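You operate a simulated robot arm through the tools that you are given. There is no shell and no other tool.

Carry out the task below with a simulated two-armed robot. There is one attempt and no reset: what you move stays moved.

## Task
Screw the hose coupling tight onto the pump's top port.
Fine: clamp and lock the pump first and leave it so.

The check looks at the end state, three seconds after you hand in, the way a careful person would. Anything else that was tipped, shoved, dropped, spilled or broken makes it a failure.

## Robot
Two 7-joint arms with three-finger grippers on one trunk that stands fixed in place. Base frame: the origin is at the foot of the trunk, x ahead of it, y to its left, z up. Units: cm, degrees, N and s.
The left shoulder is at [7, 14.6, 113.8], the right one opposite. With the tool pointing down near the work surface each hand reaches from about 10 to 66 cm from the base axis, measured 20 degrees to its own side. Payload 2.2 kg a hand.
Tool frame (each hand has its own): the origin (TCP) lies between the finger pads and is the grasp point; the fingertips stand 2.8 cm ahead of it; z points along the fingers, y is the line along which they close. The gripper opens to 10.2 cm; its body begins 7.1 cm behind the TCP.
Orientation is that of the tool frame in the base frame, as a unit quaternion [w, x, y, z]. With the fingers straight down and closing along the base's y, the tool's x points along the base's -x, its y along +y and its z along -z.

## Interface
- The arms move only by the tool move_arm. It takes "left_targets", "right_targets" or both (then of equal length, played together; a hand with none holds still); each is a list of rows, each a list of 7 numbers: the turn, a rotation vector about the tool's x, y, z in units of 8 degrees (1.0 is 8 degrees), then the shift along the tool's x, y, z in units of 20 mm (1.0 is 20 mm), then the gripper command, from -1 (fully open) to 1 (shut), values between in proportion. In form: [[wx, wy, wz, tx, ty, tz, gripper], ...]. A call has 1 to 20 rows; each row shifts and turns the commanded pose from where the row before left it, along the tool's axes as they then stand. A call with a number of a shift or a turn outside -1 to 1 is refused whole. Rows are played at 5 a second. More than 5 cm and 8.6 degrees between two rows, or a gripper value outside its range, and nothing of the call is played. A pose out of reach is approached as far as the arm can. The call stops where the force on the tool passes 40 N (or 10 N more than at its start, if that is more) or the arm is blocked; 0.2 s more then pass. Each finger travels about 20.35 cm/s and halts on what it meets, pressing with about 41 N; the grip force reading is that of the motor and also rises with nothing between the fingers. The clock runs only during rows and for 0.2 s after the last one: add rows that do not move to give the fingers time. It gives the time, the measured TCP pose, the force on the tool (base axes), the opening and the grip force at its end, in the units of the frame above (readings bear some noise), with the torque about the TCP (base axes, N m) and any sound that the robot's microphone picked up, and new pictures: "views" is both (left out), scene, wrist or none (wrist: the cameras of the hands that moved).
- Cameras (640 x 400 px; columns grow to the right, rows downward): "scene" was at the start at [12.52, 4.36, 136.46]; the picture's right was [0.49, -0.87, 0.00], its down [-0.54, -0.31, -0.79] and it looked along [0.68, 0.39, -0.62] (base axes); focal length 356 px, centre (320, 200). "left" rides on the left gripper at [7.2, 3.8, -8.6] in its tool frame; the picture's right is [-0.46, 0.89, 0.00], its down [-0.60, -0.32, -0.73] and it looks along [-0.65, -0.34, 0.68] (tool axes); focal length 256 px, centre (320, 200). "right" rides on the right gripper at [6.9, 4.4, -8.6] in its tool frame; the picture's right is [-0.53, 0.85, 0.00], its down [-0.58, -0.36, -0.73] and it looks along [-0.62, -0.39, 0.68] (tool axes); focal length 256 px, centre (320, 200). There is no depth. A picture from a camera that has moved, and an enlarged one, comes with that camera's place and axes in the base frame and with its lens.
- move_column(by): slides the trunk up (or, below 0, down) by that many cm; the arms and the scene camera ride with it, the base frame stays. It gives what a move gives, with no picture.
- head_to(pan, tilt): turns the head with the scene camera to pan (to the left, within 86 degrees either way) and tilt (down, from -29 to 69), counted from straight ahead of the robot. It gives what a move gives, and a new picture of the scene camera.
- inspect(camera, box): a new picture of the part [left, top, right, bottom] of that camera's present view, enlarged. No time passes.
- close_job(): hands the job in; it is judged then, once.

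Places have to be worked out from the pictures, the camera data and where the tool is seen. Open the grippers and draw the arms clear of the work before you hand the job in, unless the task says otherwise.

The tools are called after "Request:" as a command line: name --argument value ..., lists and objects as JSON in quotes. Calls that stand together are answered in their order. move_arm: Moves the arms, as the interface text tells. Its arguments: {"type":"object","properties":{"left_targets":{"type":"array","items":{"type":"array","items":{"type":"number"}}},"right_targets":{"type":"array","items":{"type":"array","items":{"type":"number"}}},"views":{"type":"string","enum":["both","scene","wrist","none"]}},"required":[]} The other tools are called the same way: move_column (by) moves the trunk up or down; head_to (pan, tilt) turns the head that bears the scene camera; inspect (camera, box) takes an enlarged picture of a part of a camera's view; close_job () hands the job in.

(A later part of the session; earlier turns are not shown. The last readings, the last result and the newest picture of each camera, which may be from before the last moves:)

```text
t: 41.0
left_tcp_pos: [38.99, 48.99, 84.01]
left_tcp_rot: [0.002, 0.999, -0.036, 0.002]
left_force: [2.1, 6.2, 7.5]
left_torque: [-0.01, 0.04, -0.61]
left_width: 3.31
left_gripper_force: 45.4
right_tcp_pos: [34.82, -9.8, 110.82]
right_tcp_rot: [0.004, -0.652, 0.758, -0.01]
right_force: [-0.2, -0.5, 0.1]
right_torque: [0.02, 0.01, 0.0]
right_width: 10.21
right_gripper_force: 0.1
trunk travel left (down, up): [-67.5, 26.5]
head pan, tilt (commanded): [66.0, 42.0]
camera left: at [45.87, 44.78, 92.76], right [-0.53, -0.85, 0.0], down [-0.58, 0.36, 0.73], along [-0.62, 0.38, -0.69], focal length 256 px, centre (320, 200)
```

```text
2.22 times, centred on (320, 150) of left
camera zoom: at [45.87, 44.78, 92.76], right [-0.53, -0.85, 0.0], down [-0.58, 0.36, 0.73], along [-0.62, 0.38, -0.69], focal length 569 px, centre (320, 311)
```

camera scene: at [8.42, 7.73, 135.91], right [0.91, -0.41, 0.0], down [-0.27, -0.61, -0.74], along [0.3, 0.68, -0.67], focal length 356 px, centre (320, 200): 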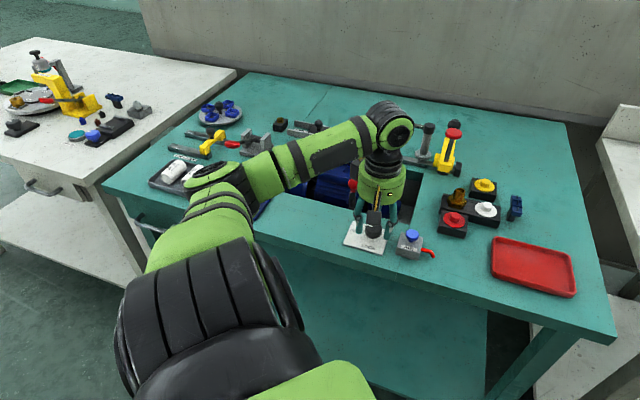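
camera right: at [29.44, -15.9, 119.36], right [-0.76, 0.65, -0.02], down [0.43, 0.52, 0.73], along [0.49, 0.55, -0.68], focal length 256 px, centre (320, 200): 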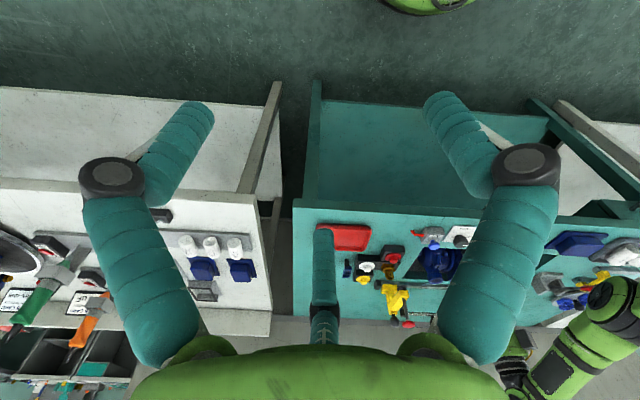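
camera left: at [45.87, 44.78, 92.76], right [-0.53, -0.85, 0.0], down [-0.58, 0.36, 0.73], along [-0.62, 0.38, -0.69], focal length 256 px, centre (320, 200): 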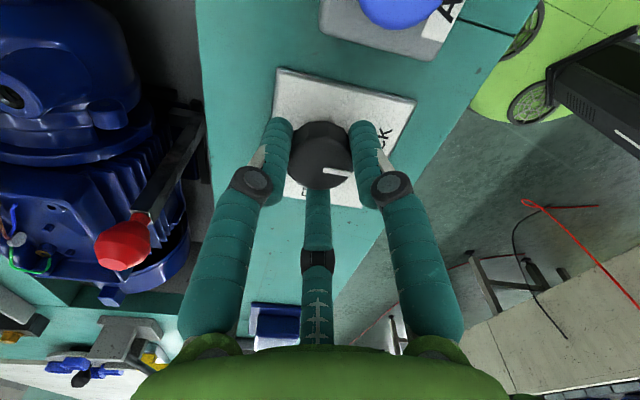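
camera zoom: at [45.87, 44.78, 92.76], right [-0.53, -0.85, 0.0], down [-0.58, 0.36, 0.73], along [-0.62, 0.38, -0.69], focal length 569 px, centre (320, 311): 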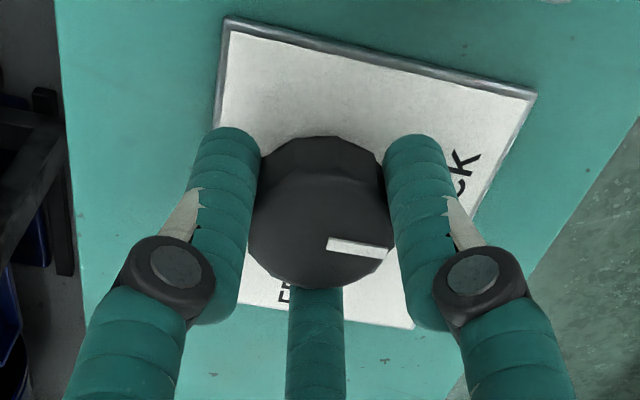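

A −0.6 N·m reaction shows the end stop at LOCK. I open the fingers and lift straight up.

Request:
move_arm --left_targets '[[0, 0, 0.3, 0, 0, 0, 0.3], [0, 0, 0, 0, 0, 0, -0.1], [0, 0, 0, 0, 0, 0, -0.1], [0, 0, 0, 0, 0, -1, -0.1], [0, 0, 0, 0, 0, -1, -0.1], [0, 0, 0, 0, 0, -1, -0.1], [0, 0, 0, 0, 0, -1, -0.1], [0, 0, 0, 0, 0, -1, -0.1]]' --views "both"

Request:
inspect --camera "left" --box '[160, 0, 460, 200]'

Request:
inspect --camera "right" --box '[300, 200, 560, 340]'

```text
t: 42.8
left_tcp_pos: [39.55, 51.81, 92.66]
left_tcp_rot: [0.003, 0.998, -0.058, 0.003]
left_force: [0.4, -0.3, -0.5]
left_torque: [0.01, 0.02, 0.01]
left_width: 5.62
left_gripper_force: 0.1
left hand out of reach, approached as far as the arm can: row 5, 6, 7, 8
right_tcp_pos: [34.86, -9.89, 110.74]
right_tcp_rot: [0.004, -0.653, 0.757, -0.01]
right_force: [0.2, -1.2, 0.7]
right_torque: [-0.03, 0.03, 0.01]
right_width: 10.18
right_gripper_force: 0.0
trunk travel left (down, up): [-67.5, 26.5]
head pan, tilt (commanded): [66.0, 42.0]
camera scene: at [8.42, 7.74, 135.9], right [0.91, -0.41, 0.0], down [-0.27, -0.61, -0.74], along [0.3, 0.68, -0.67], focal length 356 px, centre (320, 200)
camera left: at [46.26, 47.28, 101.43], right [-0.56, -0.83, 0.0], down [-0.57, 0.39, 0.73], along [-0.6, 0.41, -0.69], focal length 256 px, centre (320, 200)
```

scene: 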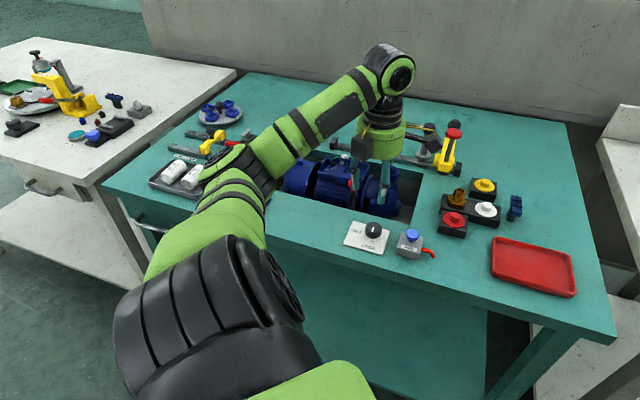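
left: 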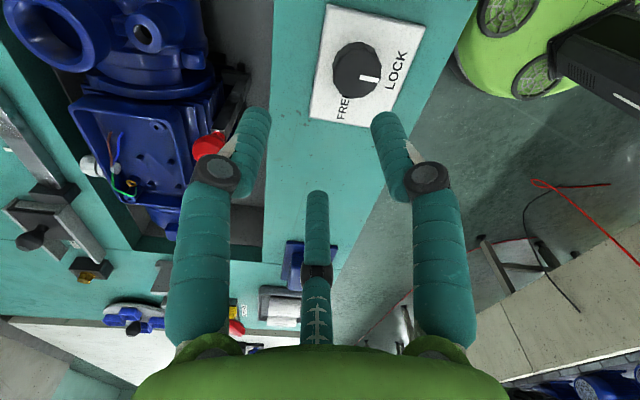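

```text
2.00 times, centred on (310, 100) of left
camera zoom: at [46.26, 47.28, 101.43], right [-0.56, -0.83, 0.0], down [-0.57, 0.39, 0.73], along [-0.6, 0.41, -0.69], focal length 512 px, centre (340, 400)
```

zoom: 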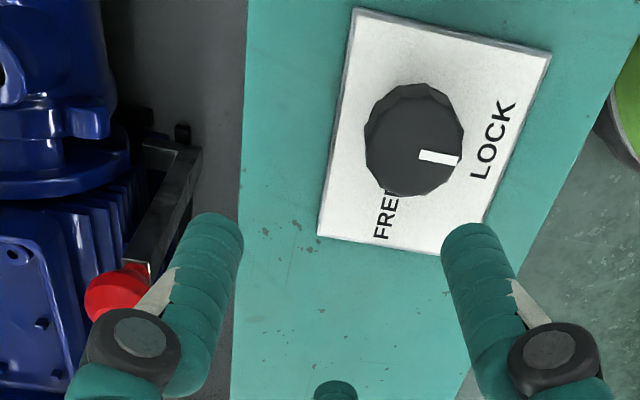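

```text
2.46 times, centred on (430, 270) of right
camera zoom: at [29.36, -15.89, 119.36], right [-0.76, 0.65, -0.02], down [0.43, 0.52, 0.73], along [0.49, 0.55, -0.68], focal length 630 px, centre (49, 28)
```

zoom: 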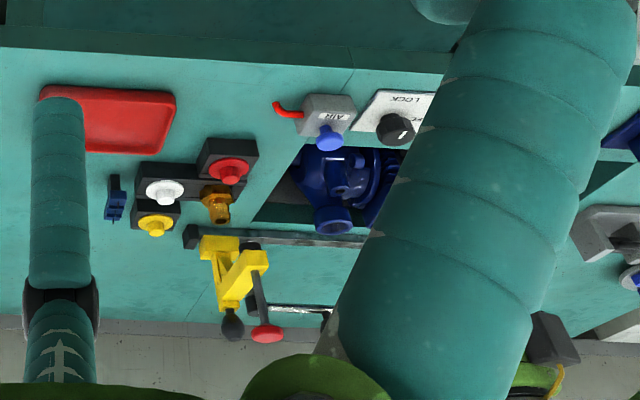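

The pump is clamped and the pointer is on LOCK. I unwind the yaw by 80° while rising, to prepare for reaching the brass coupling.

Request:
move_arm --left_targets '[[0, 0, 1, 0, 0, -0.2, -0.1], [0, 0, 1, 0, 0, -0.2, -0.1], [0, 0, 1, 0, 0, -0.2, -0.1], [0, 0, 1, 0, 0, -0.2, -0.1], [0, 0, 1, 0, 0, -0.2, -0.1], [0, 0, 1, 0, 0, 0, -0.1], [0, 0, 1, 0, 0, 0, -0.1], [0, 0, 1, 0, 0, 0, -0.1], [0, 0, 1, 0, 0, 0, -0.1], [0, 0, 1, 0, 0, 0, -0.1]]' --views "wrist"

Request:
inspect --camera "left" --box '[60, 20, 320, 300]'

```text
t: 45.0
left_tcp_pos: [39.52, 51.85, 94.76]
left_tcp_rot: [0.001, 0.728, -0.686, 0.002]
left_force: [0.1, 0.2, -0.2]
left_torque: [-0.01, -0.02, -0.02]
left_width: 5.62
left_gripper_force: 0.0
right_tcp_pos: [34.87, -9.94, 110.62]
right_tcp_rot: [0.003, -0.653, 0.757, -0.009]
right_force: [0.5, -0.2, -0.2]
right_torque: [0.0, 0.01, 0.05]
right_width: 10.18
right_gripper_force: 0.0
trunk travel left (down, up): [-67.5, 26.5]
head pan, tilt (commanded): [66.0, 42.0]
camera left: at [36.2, 44.47, 103.41], right [-0.91, 0.41, 0.0], down [0.28, 0.63, 0.73], along [0.3, 0.66, -0.69], focal length 256 px, centre (320, 200)
```

left: 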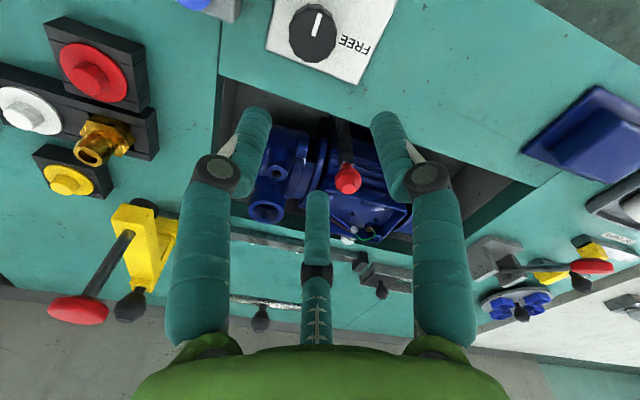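

```text
1.43 times, centred on (190, 160) of left
camera zoom: at [36.2, 44.47, 103.41], right [-0.91, 0.41, 0.0], down [0.28, 0.63, 0.73], along [0.3, 0.66, -0.69], focal length 366 px, centre (506, 257)
```

zoom: 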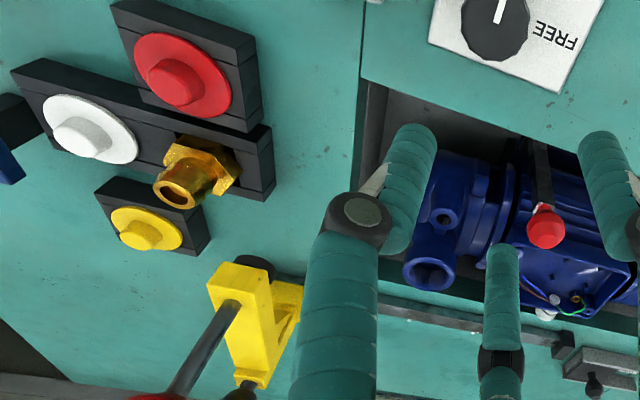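

The yellow rail clamp's tall red-tipped handle stands close to the coupling, so I need its place exactly. I zoom on it from all three cameras.

Request:
inspect --camera "scene" --box '[400, 100, 540, 250]'

Request:
inspect --camera "right" --box '[340, 240, 460, 340]'

Request:
inspect --camera "left" --box '[40, 190, 200, 340]'

```text
2.67 times, centred on (470, 175) of scene
camera zoom: at [8.43, 7.75, 135.91], right [0.91, -0.41, 0.0], down [-0.27, -0.61, -0.74], along [0.3, 0.68, -0.67], focal length 948 px, centre (-80, 267)
```

zoom: 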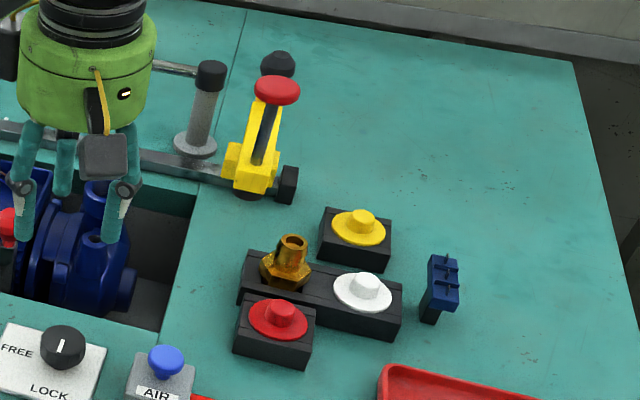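

```text
4.00 times, centred on (400, 290) of right
camera zoom: at [29.37, -15.88, 119.36], right [-0.76, 0.65, -0.02], down [0.43, 0.52, 0.73], along [0.49, 0.55, -0.68], focal length 1024 px, centre (0, -160)
```

zoom: 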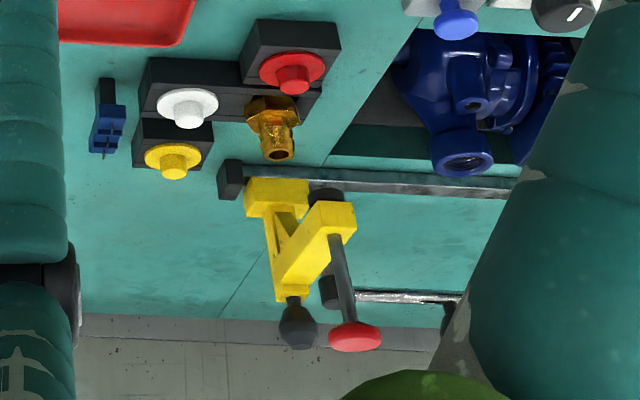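

```text
2.67 times, centred on (120, 265) of left
camera zoom: at [36.2, 44.47, 103.41], right [-0.91, 0.41, 0.0], down [0.28, 0.63, 0.73], along [0.3, 0.66, -0.69], focal length 683 px, centre (853, 27)
```

zoom: 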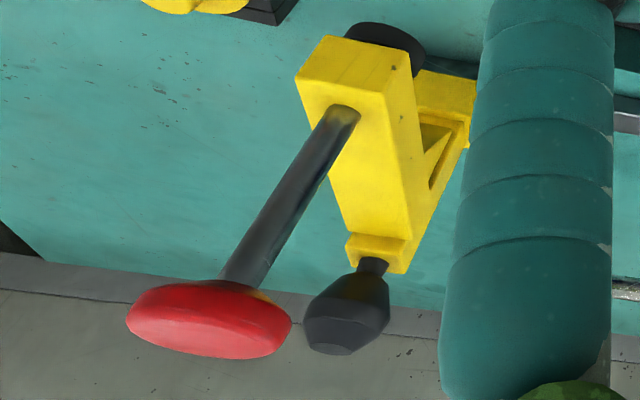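

The yellow rail press has a vertical spindle with its red top at about [58, 54, 97], only ~5.4 cm from the coupling axis — I'll have to lean the hand away there. First I test reach over the pump's port (≈[52.7, 65]) in free air at z≈97.

Request:
move_arm --left_targets '[[0, 0, 0, -0.771, -0.872, -0.14, -0.1], [0, 0, 0, -0.771, -0.872, -0.14, -0.1], [0, 0, 0, -0.771, -0.872, -0.14, -0.1], [0, 0, 0, -0.771, -0.872, -0.14, -0.1], [0, 0, 0, -0.771, -0.872, -0.14, -0.1], [0, 0, 0, -0.771, -0.872, -0.14, -0.1], [0, 0, 0, -0.771, -0.872, -0.14, -0.1], [0, 0, 0, -0.771, -0.872, -0.14, -0.1], [0, 0, 0, 0, 0, 0, -0.1]]' --views "both"

Request:
inspect --camera "left" --box '[180, 0, 460, 220]'

```text
t: 47.0
left_tcp_pos: [48.71, 61.55, 96.49]
left_tcp_rot: [0.001, 0.728, -0.685, 0.002]
left_force: [0.1, 0.9, 0.2]
left_torque: [0.0, 0.02, 0.0]
left_width: 5.62
left_gripper_force: 0.1
left hand out of reach, approached as far as the arm can: row 6, 7, 8
right_tcp_pos: [34.76, -9.85, 110.67]
right_tcp_rot: [0.004, -0.653, 0.757, -0.01]
right_force: [0.5, 0.4, -0.8]
right_torque: [-0.02, -0.01, 0.01]
right_width: 10.2
right_gripper_force: 0.1
trunk travel left (down, up): [-67.5, 26.5]
head pan, tilt (commanded): [66.0, 42.0]
camera scene: at [8.42, 7.73, 135.91], right [0.91, -0.41, 0.0], down [-0.27, -0.61, -0.74], along [0.3, 0.68, -0.67], focal length 356 px, centre (320, 200)
camera left: at [45.45, 54.04, 105.2], right [-0.91, 0.41, 0.0], down [0.28, 0.63, 0.73], along [0.3, 0.66, -0.68], focal length 256 px, centre (320, 200)
```

scene: 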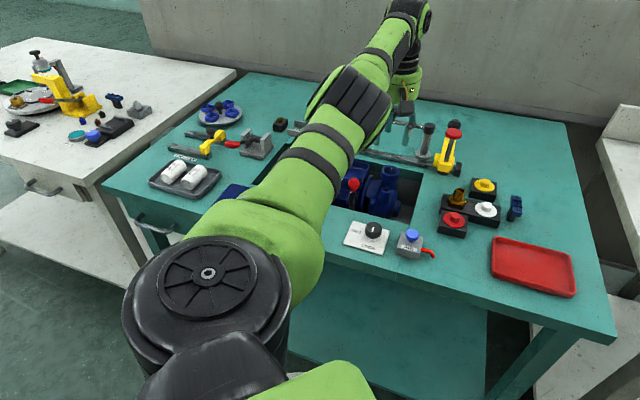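
left: 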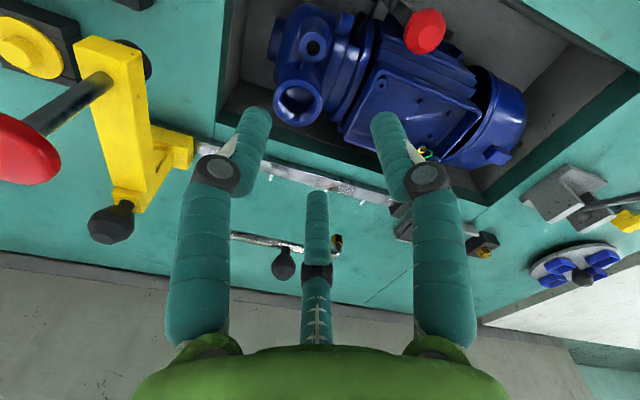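

```text
1.82 times, centred on (320, 110) of left
camera zoom: at [45.45, 54.04, 105.2], right [-0.91, 0.41, 0.0], down [0.28, 0.63, 0.73], along [0.3, 0.66, -0.68], focal length 465 px, centre (320, 364)
```

zoom: 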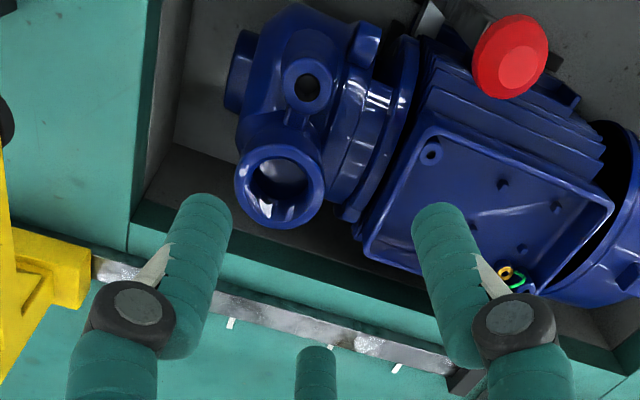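

Fully stretched with the tool vertical, the arm ends ~4 cm short of the port; leaning the hand 16° back will give that reach, and the same lean clears the red spindle at the coupling. I go back and around to the near side of the coupling, then lean the tool.

Request:
move_arm --left_targets '[[0, 0, 0, 0.965, 0.1, -0.156, -0.1], [0, 0, 0, 0.965, 0.1, -0.156, -0.1], [0, 0, 0, 0.965, 0.1, -0.156, -0.1], [0, 0, 0, 0.965, 0.1, -0.156, -0.1], [0, 0, 0, 0.965, 0.1, -0.156, -0.1], [0, 0, 0, 0.965, 0.1, -0.156, -0.1], [0, 0, 0, 0.965, 0.1, -0.156, -0.1], [0, 0, 0, 0.965, 0.1, -0.156, -0.1], [0, 0, 0, 0.222, -0.922, 0, -0.1], [0, 0, 0, 0.222, -0.922, 0, -0.1], [0, 0, 0, 0.222, -0.922, 0, -0.1], [0, 0, 0, 0.222, -0.922, 0, -0.1], [0, 0, 0, 0.222, -0.922, 0, -0.1], [0, 0, 0, 0.222, -0.922, 0, -0.1], [0, -1, 0, 0, 0, 0, -0.1], [0, -1, 0, 0, 0, 0, -0.1], [0, 0, 0, 0, 0, 0, -0.1]]' --views "both"

Request:
inspect --camera "left" --box '[180, 40, 460, 260]'

Request:
inspect --camera "scene" --box '[400, 80, 560, 250]'

```text
t: 50.6
left_tcp_pos: [59.37, 44.05, 99.07]
left_tcp_rot: [-0.096, 0.722, -0.678, -0.099]
left_force: [-0.6, 0.2, 0.2]
left_torque: [0.01, 0.02, -0.04]
left_width: 5.61
left_gripper_force: 0.1
right_tcp_pos: [34.77, -9.88, 110.68]
right_tcp_rot: [0.004, -0.653, 0.758, -0.01]
right_force: [-0.5, -0.1, -1.1]
right_torque: [0.03, 0.02, 0.0]
right_width: 10.2
right_gripper_force: 0.0
trunk travel left (down, up): [-67.5, 26.5]
head pan, tilt (commanded): [66.0, 42.0]
camera scene: at [8.42, 7.76, 135.91], right [0.91, -0.41, 0.0], down [-0.27, -0.61, -0.74], along [0.3, 0.68, -0.67], focal length 356 px, centre (320, 200)
camera left: at [56.12, 34.46, 105.5], right [-0.91, 0.39, 0.12], down [0.29, 0.4, 0.87], along [0.29, 0.83, -0.48], focal length 256 px, centre (320, 200)
```

scene: 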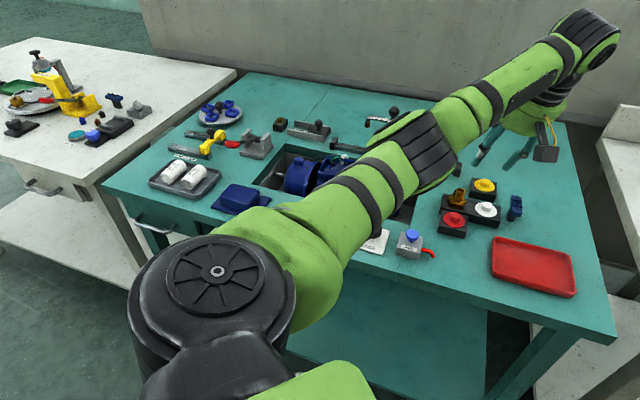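
left: 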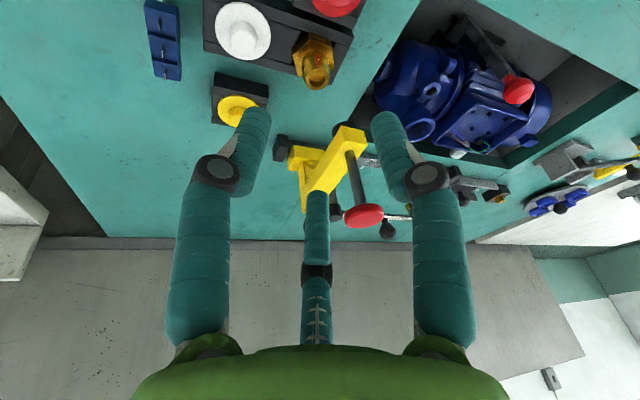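

```text
1.82 times, centred on (320, 150) of left
camera zoom: at [56.12, 34.46, 105.5], right [-0.91, 0.39, 0.12], down [0.29, 0.4, 0.87], along [0.29, 0.83, -0.48], focal length 465 px, centre (320, 291)
```

zoom: 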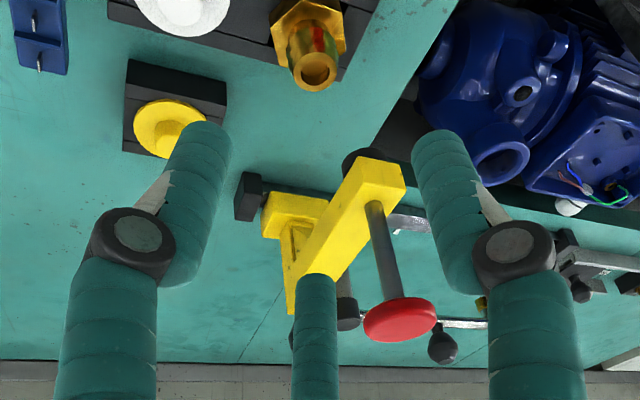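

```text
2.35 times, centred on (480, 165) of scene
camera zoom: at [8.42, 7.76, 135.91], right [0.91, -0.41, 0.0], down [-0.27, -0.61, -0.74], along [0.3, 0.68, -0.67], focal length 837 px, centre (-56, 282)
```

zoom: 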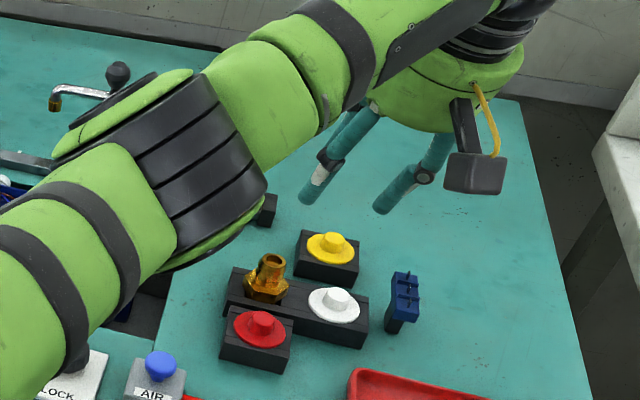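

Refined: coupling axis ≈[59.5, 48.5] with barb top z≈85.9; red spindle knob ≈[59.2, 54.2, 97]. I narrow the fingers to ~4.2 cm and descend on the near side (y≈44) to TCP z≈89 before sliding over.

Request:
move_arm --left_targets '[[0, 0, 0, 0.281, 0, 0.98, 0.18], [0, 0, 0, 0.281, 0, 0.98, 0.18], [0, 0, 0, 0.281, 0, 0.98, 0.18], [0, 0, 0, 0.281, 0, 0.98, 0.18], [0, 0, 0, 0.281, 0, 0.98, 0.18], [0, 0, 0, 0, 0, 0, 0.18]]' --views "both"

Request:
inspect --camera "left" --box '[180, 60, 460, 260]'

Request:
inspect --camera "scene" --box '[400, 100, 560, 250]'

Request:
inspect --camera "right" --box '[330, 220, 460, 340]'

```text
t: 52.0
left_tcp_pos: [59.22, 43.97, 88.88]
left_tcp_rot: [-0.096, 0.722, -0.678, -0.098]
left_force: [0.8, -0.4, -0.1]
left_torque: [0.01, 0.03, 0.01]
left_width: 4.18
left_gripper_force: 0.2
right_tcp_pos: [34.81, -9.99, 110.86]
right_tcp_rot: [0.004, -0.652, 0.758, -0.01]
right_force: [-0.8, 0.2, -0.4]
right_torque: [-0.03, -0.02, -0.01]
right_width: 10.21
right_gripper_force: 0.1
trunk travel left (down, up): [-67.5, 26.5]
head pan, tilt (commanded): [66.0, 42.0]
camera scene: at [8.41, 7.74, 135.91], right [0.91, -0.41, 0.0], down [-0.27, -0.61, -0.74], along [0.3, 0.68, -0.67], focal length 356 px, centre (320, 200)
camera left: at [56.12, 34.46, 95.29], right [-0.91, 0.39, 0.12], down [0.29, 0.4, 0.87], along [0.29, 0.83, -0.48], focal length 256 px, centre (320, 200)
```

scene: 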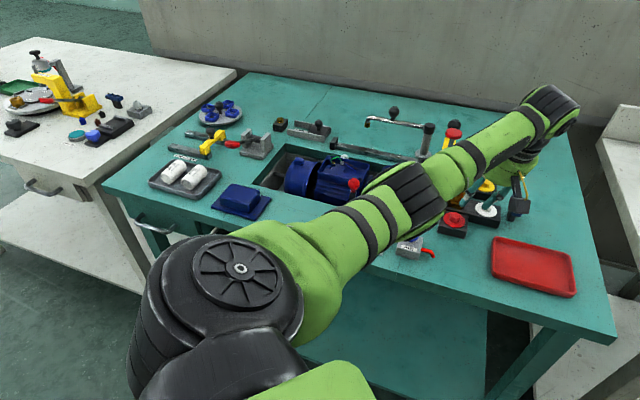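
left: 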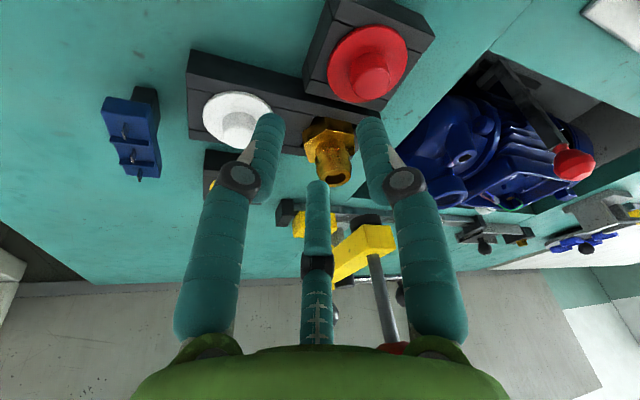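

```text
2.00 times, centred on (320, 160) of left
camera zoom: at [56.12, 34.46, 95.29], right [-0.91, 0.39, 0.12], down [0.29, 0.4, 0.87], along [0.29, 0.83, -0.48], focal length 512 px, centre (320, 280)
```

zoom: 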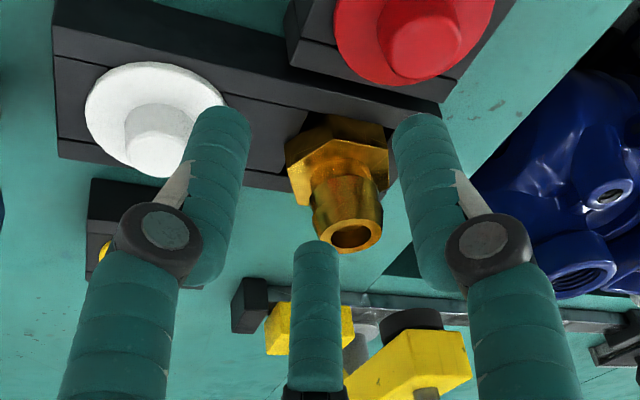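

```text
2.67 times, centred on (480, 175) of scene
camera zoom: at [8.41, 7.74, 135.91], right [0.91, -0.41, 0.0], down [-0.27, -0.61, -0.74], along [0.3, 0.68, -0.67], focal length 948 px, centre (-107, 267)
```

zoom: 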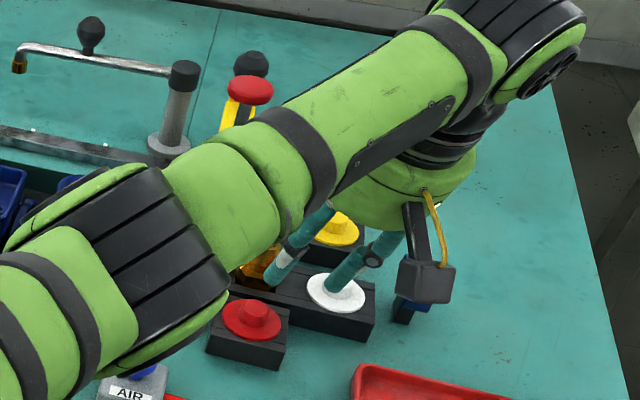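

```text
3.33 times, centred on (395, 280) of right
camera zoom: at [29.35, -15.89, 119.37], right [-0.76, 0.65, -0.02], down [0.43, 0.52, 0.73], along [0.49, 0.55, -0.68], focal length 853 px, centre (70, -67)
```

zoom: 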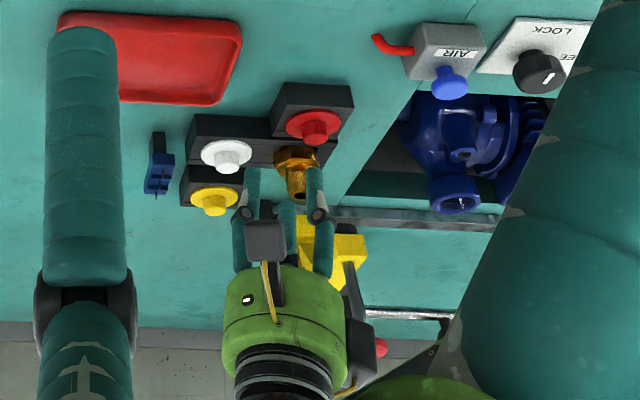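

The fingertips are just above cap height and the coupling is ahead of them. I rise 6 mm for safety and slide ~4 cm in +y so the fingers straddle the barb from above.

Request:
move_arm --left_targets '[[0, 0, 0, -0.083, 0, -0.29, 0.18], [0, 0, 0, -0.5, -0.0935, 0.143, 0.18], [0, 0, 0, -0.5, -0.0935, 0.143, 0.18], [0, 0, 0, -0.5, -0.0935, 0.143, 0.18], [0, 0, 0, -0.5, -0.0935, 0.143, 0.18], [0, 0, 0, 0, 0, 0, 0.18]]' --views "both"

Request:
inspect --camera "left" --box '[220, 60, 420, 240]'

Request:
inspect --camera "right" --box '[330, 220, 460, 340]'

Request:
inspect --camera "scene" --box '[400, 100, 560, 250]'

```text
t: 53.4
left_tcp_pos: [59.81, 48.15, 89.47]
left_tcp_rot: [-0.094, 0.722, -0.679, -0.098]
left_force: [-0.7, 0.7, 0.2]
left_torque: [-0.01, -0.05, 0.01]
left_width: 4.2
left_gripper_force: 0.1
right_tcp_pos: [34.79, -9.85, 110.64]
right_tcp_rot: [0.003, -0.653, 0.758, -0.009]
right_force: [-0.2, -0.6, -0.6]
right_torque: [-0.04, 0.03, 0.03]
right_width: 10.2
right_gripper_force: 0.0
trunk travel left (down, up): [-67.5, 26.5]
head pan, tilt (commanded): [66.0, 42.0]
camera scene: at [8.43, 7.74, 135.91], right [0.91, -0.41, 0.0], down [-0.27, -0.61, -0.74], along [0.3, 0.68, -0.67], focal length 356 px, centre (320, 200)
camera left: at [56.66, 38.63, 95.88], right [-0.91, 0.39, 0.12], down [0.29, 0.4, 0.87], along [0.29, 0.83, -0.48], focal length 256 px, centre (320, 200)
```

scene: 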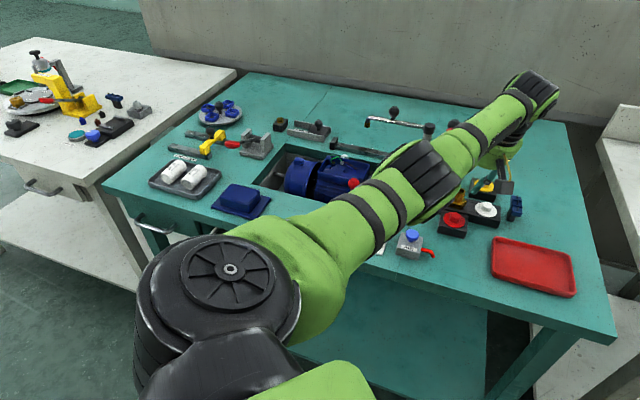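
left: 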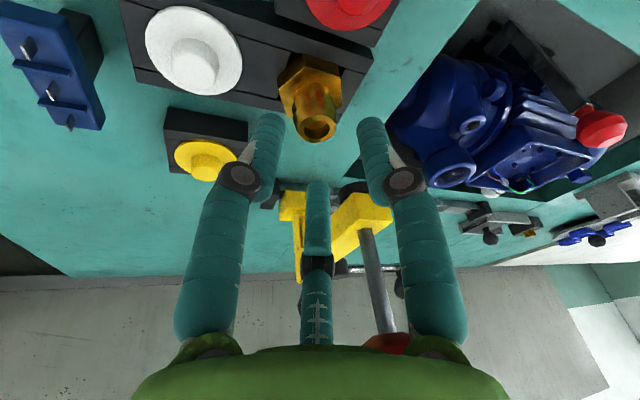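

```text
2.22 times, centred on (320, 150) of left
camera zoom: at [56.66, 38.63, 95.88], right [-0.91, 0.39, 0.12], down [0.29, 0.4, 0.87], along [0.29, 0.83, -0.48], focal length 569 px, centre (320, 311)
```

zoom: 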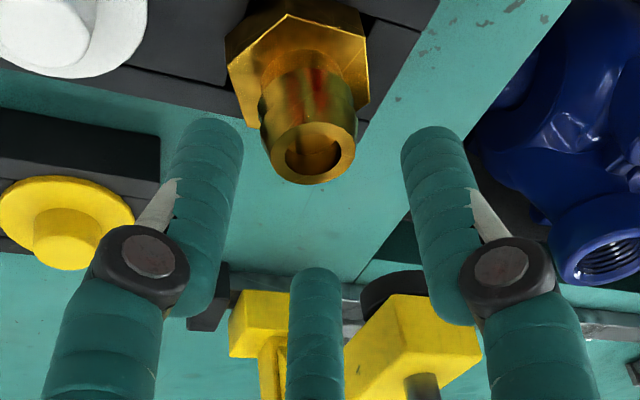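

```text
3.33 times, centred on (395, 280) of right
camera zoom: at [29.37, -15.89, 119.36], right [-0.76, 0.65, -0.02], down [0.43, 0.52, 0.73], along [0.49, 0.55, -0.68], focal length 853 px, centre (70, -67)
```

zoom: 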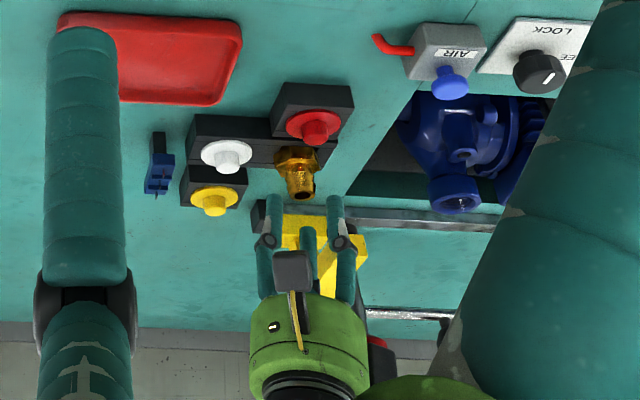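

```text
2.67 times, centred on (480, 175) of scene
camera zoom: at [8.43, 7.74, 135.91], right [0.91, -0.41, 0.0], down [-0.27, -0.61, -0.74], along [0.3, 0.68, -0.67], focal length 948 px, centre (-107, 267)
```

zoom: 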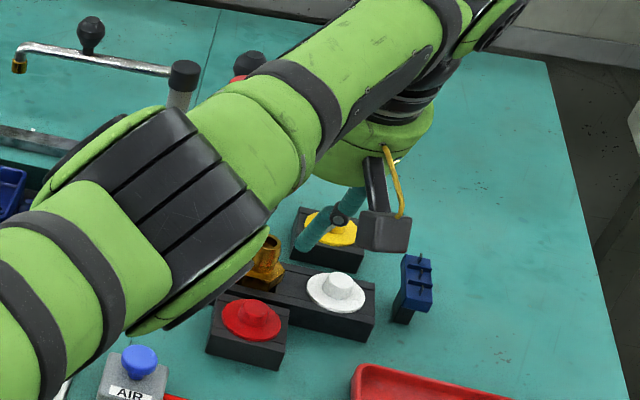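

The barb top fixes at ≈[59.75, 48.4, 86.1] and clearances to the yellow arm are about 2 cm. I descend 2.4 cm so the fingertips reach ~1.7 cm down the barb, still above the caps.

Request:
move_arm --left_targets '[[0, 0, 0, 0.2235, 0.01, 0.5525, 0.18], [0, 0, 0, 0.2235, 0.01, 0.5525, 0.18], [0, 0, 0, 0, 0, 0, 0.18]]' --views "wrist"

Request:
inspect --camera "left" --box '[220, 60, 420, 240]'

Request:
inspect --camera "right" --box '[370, 250, 430, 310]'

```text
t: 54.2
left_tcp_pos: [59.76, 47.98, 87.13]
left_tcp_rot: [-0.094, 0.722, -0.678, -0.099]
left_force: [0.4, 0.2, 1.0]
left_torque: [0.01, 0.01, -0.05]
left_width: 4.17
left_gripper_force: 0.0
right_tcp_pos: [34.92, -9.88, 110.69]
right_tcp_rot: [0.004, -0.654, 0.757, -0.01]
right_force: [0.8, 1.0, -0.5]
right_torque: [-0.03, 0.0, -0.02]
right_width: 10.18
right_gripper_force: 0.1
trunk travel left (down, up): [-67.5, 26.5]
head pan, tilt (commanded): [66.0, 42.0]
camera left: at [56.62, 38.37, 93.52], right [-0.91, 0.39, 0.12], down [0.29, 0.4, 0.87], along [0.29, 0.83, -0.48], focal length 256 px, centre (320, 200)
```

left: 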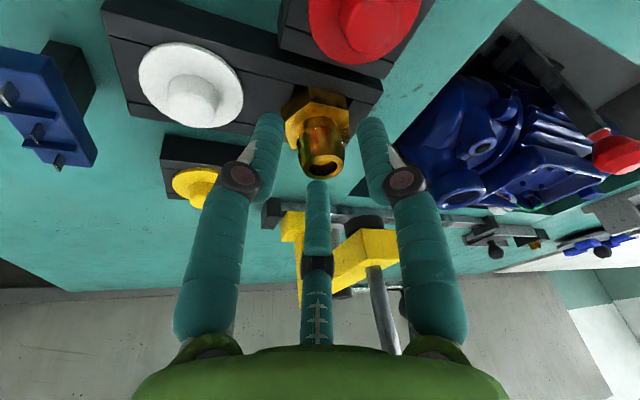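

```text
2.22 times, centred on (320, 150) of left
camera zoom: at [56.62, 38.37, 93.52], right [-0.91, 0.39, 0.12], down [0.29, 0.4, 0.87], along [0.29, 0.83, -0.48], focal length 569 px, centre (320, 311)
```

zoom: 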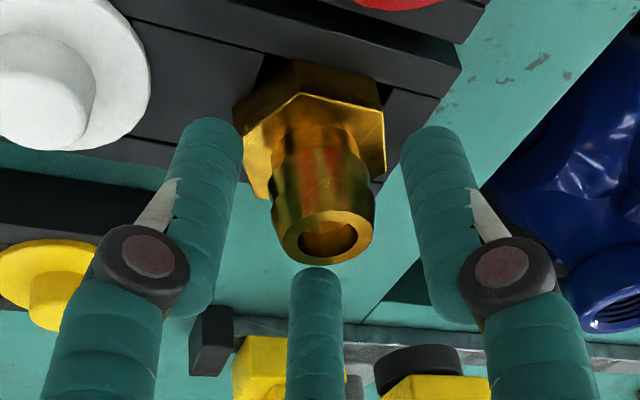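

```text
6.67 times, centred on (400, 280) of right
camera zoom: at [29.36, -15.88, 119.37], right [-0.76, 0.65, -0.02], down [0.43, 0.52, 0.73], along [0.49, 0.55, -0.68], focal length 1707 px, centre (-213, -333)
```

zoom: 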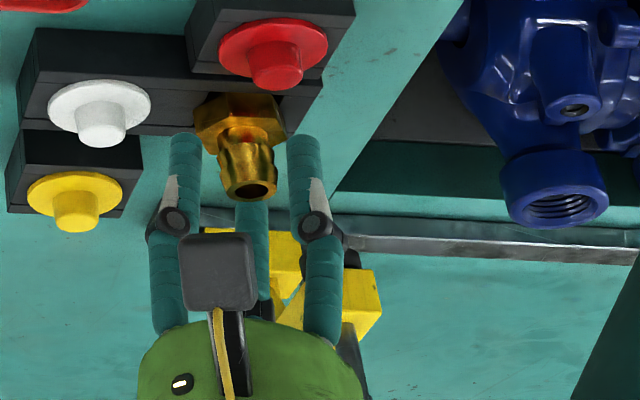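

The barb is centered between the fingers. I go 5 mm lower and close on it.

Request:
move_arm --left_targets '[[0, 0, 0, 0.069, 0, 0.24, 0.18], [0, 0, 0, 0, 0, 0, 0.5], [0, 0, 0, 0, 0, 0, 1], [0, 0, 0, 0, 0, 0, 1], [0, 0, 0, 0, 0, 0, 1]]' --views "wrist"

Request:
inspect --camera "left" --box '[220, 60, 420, 240]'

Request:
inspect --camera "right" --box '[370, 250, 430, 310]'

```text
t: 55.4
left_tcp_pos: [59.79, 47.85, 86.69]
left_tcp_rot: [-0.095, 0.721, -0.679, -0.099]
left_force: [0.7, 0.8, -0.4]
left_torque: [-0.01, 0.08, 0.01]
left_width: 2.44
left_gripper_force: 41.4
right_tcp_pos: [34.78, -9.8, 110.6]
right_tcp_rot: [0.003, -0.652, 0.758, -0.01]
right_force: [-0.3, 0.8, 0.6]
right_torque: [0.01, -0.02, -0.01]
right_width: 10.2
right_gripper_force: 0.1
trunk travel left (down, up): [-67.5, 26.5]
head pan, tilt (commanded): [66.0, 42.0]
camera left: at [56.64, 38.36, 93.04], right [-0.91, 0.39, 0.12], down [0.29, 0.4, 0.87], along [0.29, 0.83, -0.48], focal length 256 px, centre (320, 200)
```

left: 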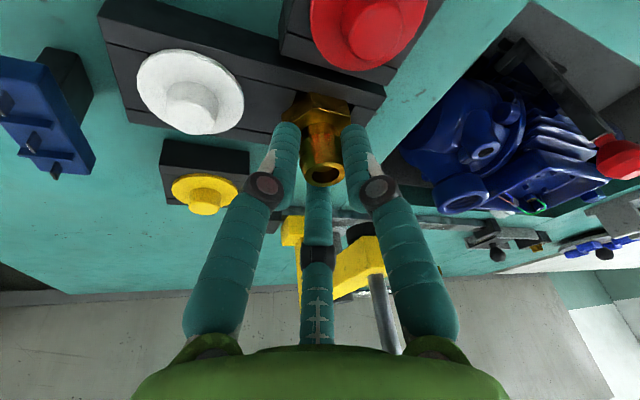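

```text
2.22 times, centred on (320, 150) of left
camera zoom: at [56.64, 38.36, 93.04], right [-0.91, 0.39, 0.12], down [0.29, 0.4, 0.87], along [0.29, 0.83, -0.48], focal length 569 px, centre (320, 311)
```

zoom: 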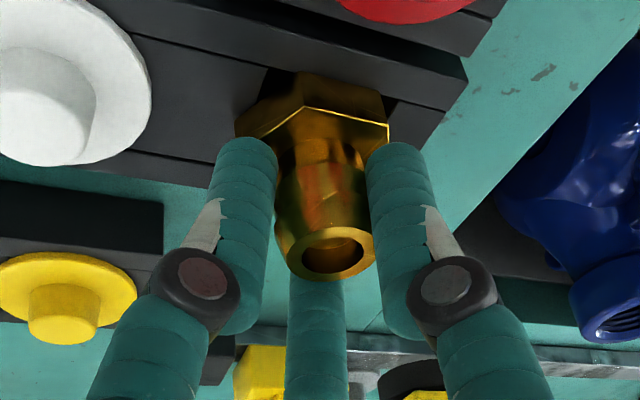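

```text
6.67 times, centred on (400, 280) of right
camera zoom: at [29.37, -15.88, 119.36], right [-0.76, 0.65, -0.02], down [0.43, 0.52, 0.73], along [0.49, 0.55, -0.68], focal length 1707 px, centre (-213, -333)
```

zoom: 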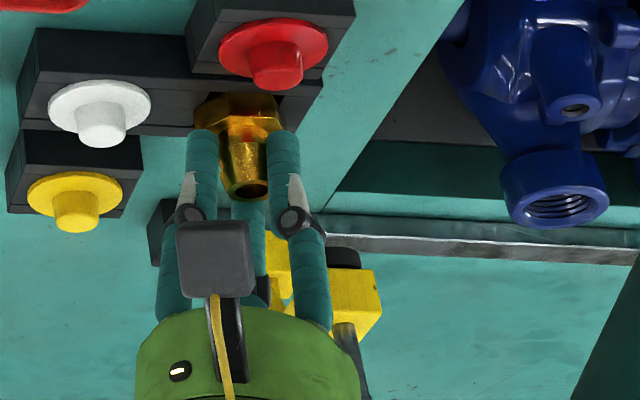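

The barb is held firmly (width 2.44, 41 N). I lift 3 cm straight up and look.

Request:
move_arm --left_targets '[[0, 0, 0, -0.069, 0, -0.24, 1], [0, 0, 0, -0.138, 0, -0.481, 1], [0, 0, 0, -0.138, 0, -0.481, 1], [0, 0, 0, -0.069, 0, -0.24, 1], [0, 0, 0, 0, 0, 0, 1]]' --views "wrist"

Request:
inspect --camera "left" --box '[220, 60, 420, 240]'

Request:
inspect --camera "right" --box '[370, 250, 430, 310]'

```text
t: 56.6
left_tcp_pos: [60.0, 47.91, 89.67]
left_tcp_rot: [-0.093, 0.722, -0.678, -0.099]
left_force: [-0.2, 0.0, 0.1]
left_torque: [0.0, 0.02, -0.02]
left_width: 2.46
left_gripper_force: 40.6
right_tcp_pos: [34.95, -9.82, 110.7]
right_tcp_rot: [0.004, -0.653, 0.758, -0.01]
right_force: [-0.2, -0.3, -0.5]
right_torque: [-0.02, 0.02, 0.0]
right_width: 10.19
right_gripper_force: 0.1
trunk travel left (down, up): [-67.5, 26.5]
head pan, tilt (commanded): [66.0, 42.0]
camera left: at [56.63, 38.43, 96.02], right [-0.91, 0.39, 0.12], down [0.29, 0.4, 0.87], along [0.29, 0.83, -0.48], focal length 256 px, centre (320, 200)
```

left: 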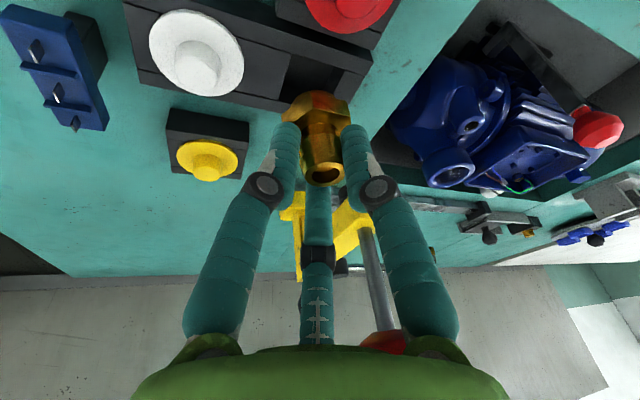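

```text
2.22 times, centred on (320, 150) of left
camera zoom: at [56.63, 38.43, 96.02], right [-0.91, 0.39, 0.12], down [0.29, 0.4, 0.87], along [0.29, 0.83, -0.48], focal length 569 px, centre (320, 311)
```

zoom: 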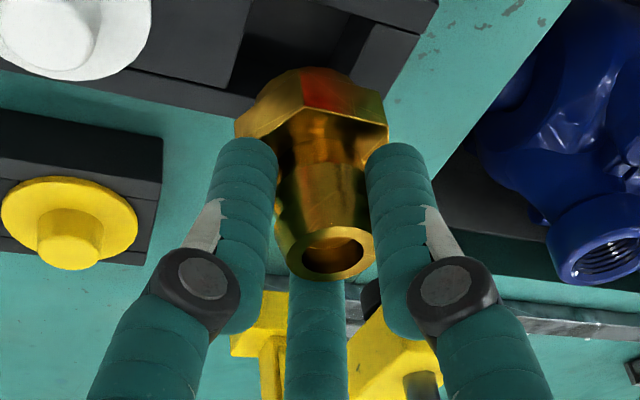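

```text
6.67 times, centred on (400, 280) of right
camera zoom: at [29.39, -15.87, 119.36], right [-0.76, 0.65, -0.02], down [0.43, 0.52, 0.73], along [0.49, 0.55, -0.68], focal length 1707 px, centre (-213, -333)
```

zoom: 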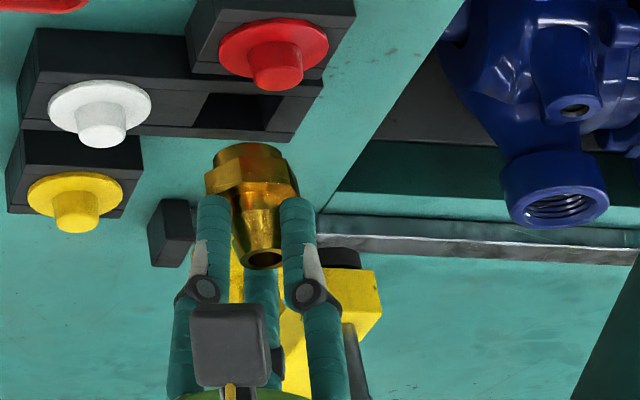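

The coupling came out cleanly and hangs upright while the tool leans. I carry it up, clear of the press to the −x side, then across to just short of the pump's port.

Request:
move_arm --left_targets '[[0, 0, 0, -0.166, 0.499, -0.472, 1], [0, 0, 0, -0.166, 0.499, -0.472, 1], [0, 0, 0, -0.166, 0.499, -0.472, 1], [0, 0, 0, -0.0485, 0.848, 0.014, 1], [0, 0, 0, -0.0485, 0.848, 0.014, 1], [0, 0, 0, -0.0485, 0.848, 0.014, 1], [0, 0, 0, -0.0485, 0.848, 0.014, 1], [0, 0, 0, -0.0485, 0.848, 0.014, 1], [0, 0, 0, -0.822, -0.2646, 0.2357, 1], [0, 0, 0, -0.822, -0.2646, 0.2357, 1], [0, 0, 0, -0.822, -0.2646, 0.2357, 1], [0, 0, 0, -0.822, -0.2646, 0.2357, 1], [0, 0, 0, -0.822, -0.2646, 0.2357, 1], [0, 0, 0, -0.822, -0.2646, 0.2357, 1], [0, 0, 0, -0.822, -0.2646, 0.2357, 1], [0, 0, 0, -0.822, -0.2646, 0.2357, 1], [0, 0, 0, 0, 0, 0, 1]]' --views "both"

Request:
inspect --camera "left" --box '[220, 30, 420, 230]'

Request:
inspect --camera "right" --box '[390, 230, 490, 310]'

Request:
inspect --camera "scene" --box '[330, 80, 480, 220]'

```text
t: 60.2
left_tcp_pos: [51.5, 61.78, 92.42]
left_tcp_rot: [-0.095, 0.721, -0.679, -0.098]
left_force: [0.8, 0.2, -0.4]
left_torque: [0.0, 0.0, -0.01]
left_width: 2.41
left_gripper_force: 40.4
right_tcp_pos: [34.85, -9.83, 110.71]
right_tcp_rot: [0.003, -0.653, 0.758, -0.01]
right_force: [-0.4, 0.3, 0.2]
right_torque: [0.01, -0.01, 0.01]
right_width: 10.22
right_gripper_force: 0.0
trunk travel left (down, up): [-67.5, 26.5]
head pan, tilt (commanded): [66.0, 42.0]
camera scene: at [8.43, 7.76, 135.9], right [0.91, -0.41, 0.0], down [-0.27, -0.61, -0.74], along [0.3, 0.68, -0.67], focal length 356 px, centre (320, 200)
camera left: at [48.47, 52.26, 98.85], right [-0.91, 0.39, 0.12], down [0.29, 0.4, 0.87], along [0.29, 0.83, -0.48], focal length 256 px, centre (320, 200)
```

scene: 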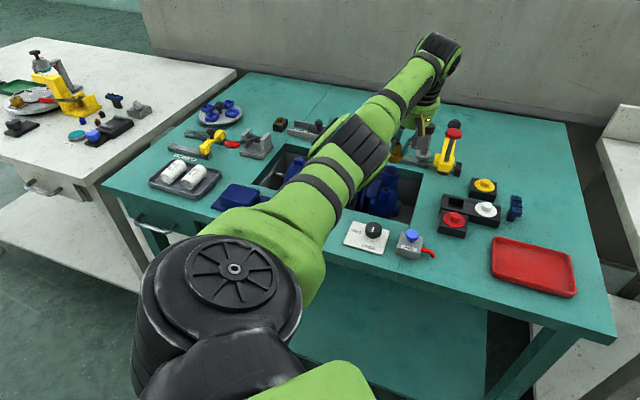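
left: 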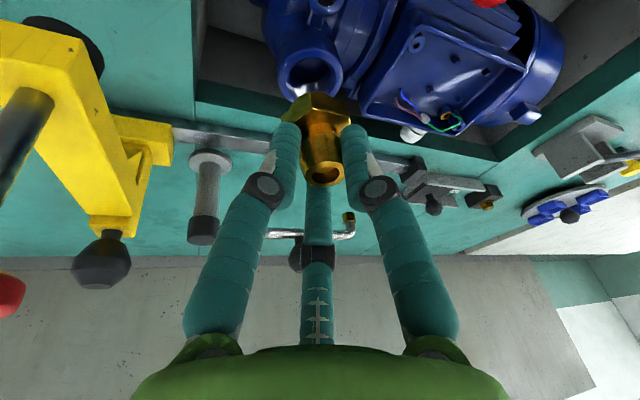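

```text
2.00 times, centred on (320, 130) of left
camera zoom: at [48.47, 52.26, 98.85], right [-0.91, 0.39, 0.12], down [0.29, 0.4, 0.87], along [0.29, 0.83, -0.48], focal length 512 px, centre (320, 340)
```

zoom: 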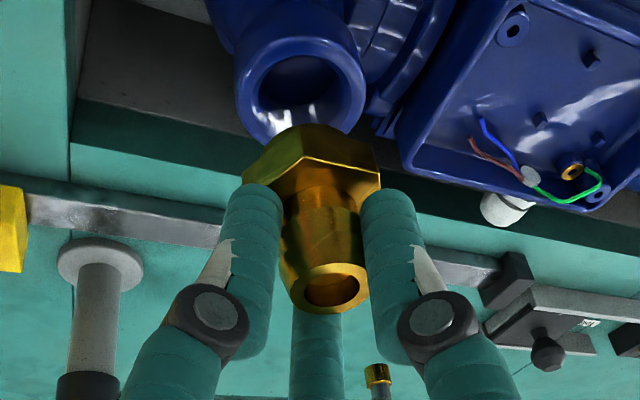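

```text
5.00 times, centred on (440, 270) of right
camera zoom: at [29.37, -15.87, 119.36], right [-0.76, 0.65, -0.02], down [0.43, 0.52, 0.73], along [0.49, 0.55, -0.68], focal length 1280 px, centre (-280, -150)
```

zoom: 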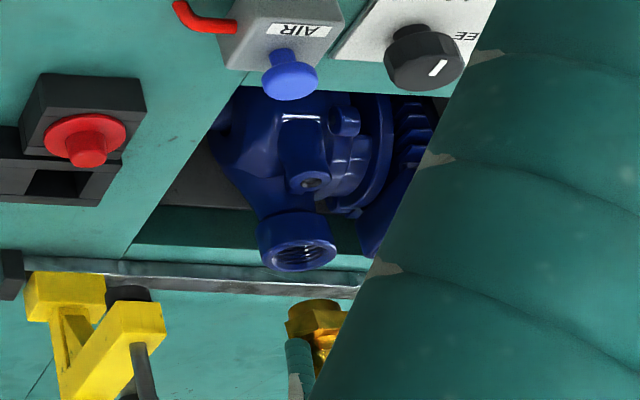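

```text
2.86 times, centred on (405, 150) of scene
camera zoom: at [8.43, 7.76, 135.9], right [0.91, -0.41, 0.0], down [-0.27, -0.61, -0.74], along [0.3, 0.68, -0.67], focal length 1016 px, centre (77, 343)
```

zoom: 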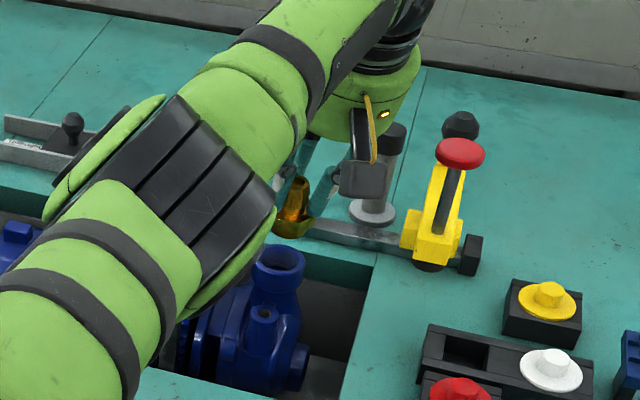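

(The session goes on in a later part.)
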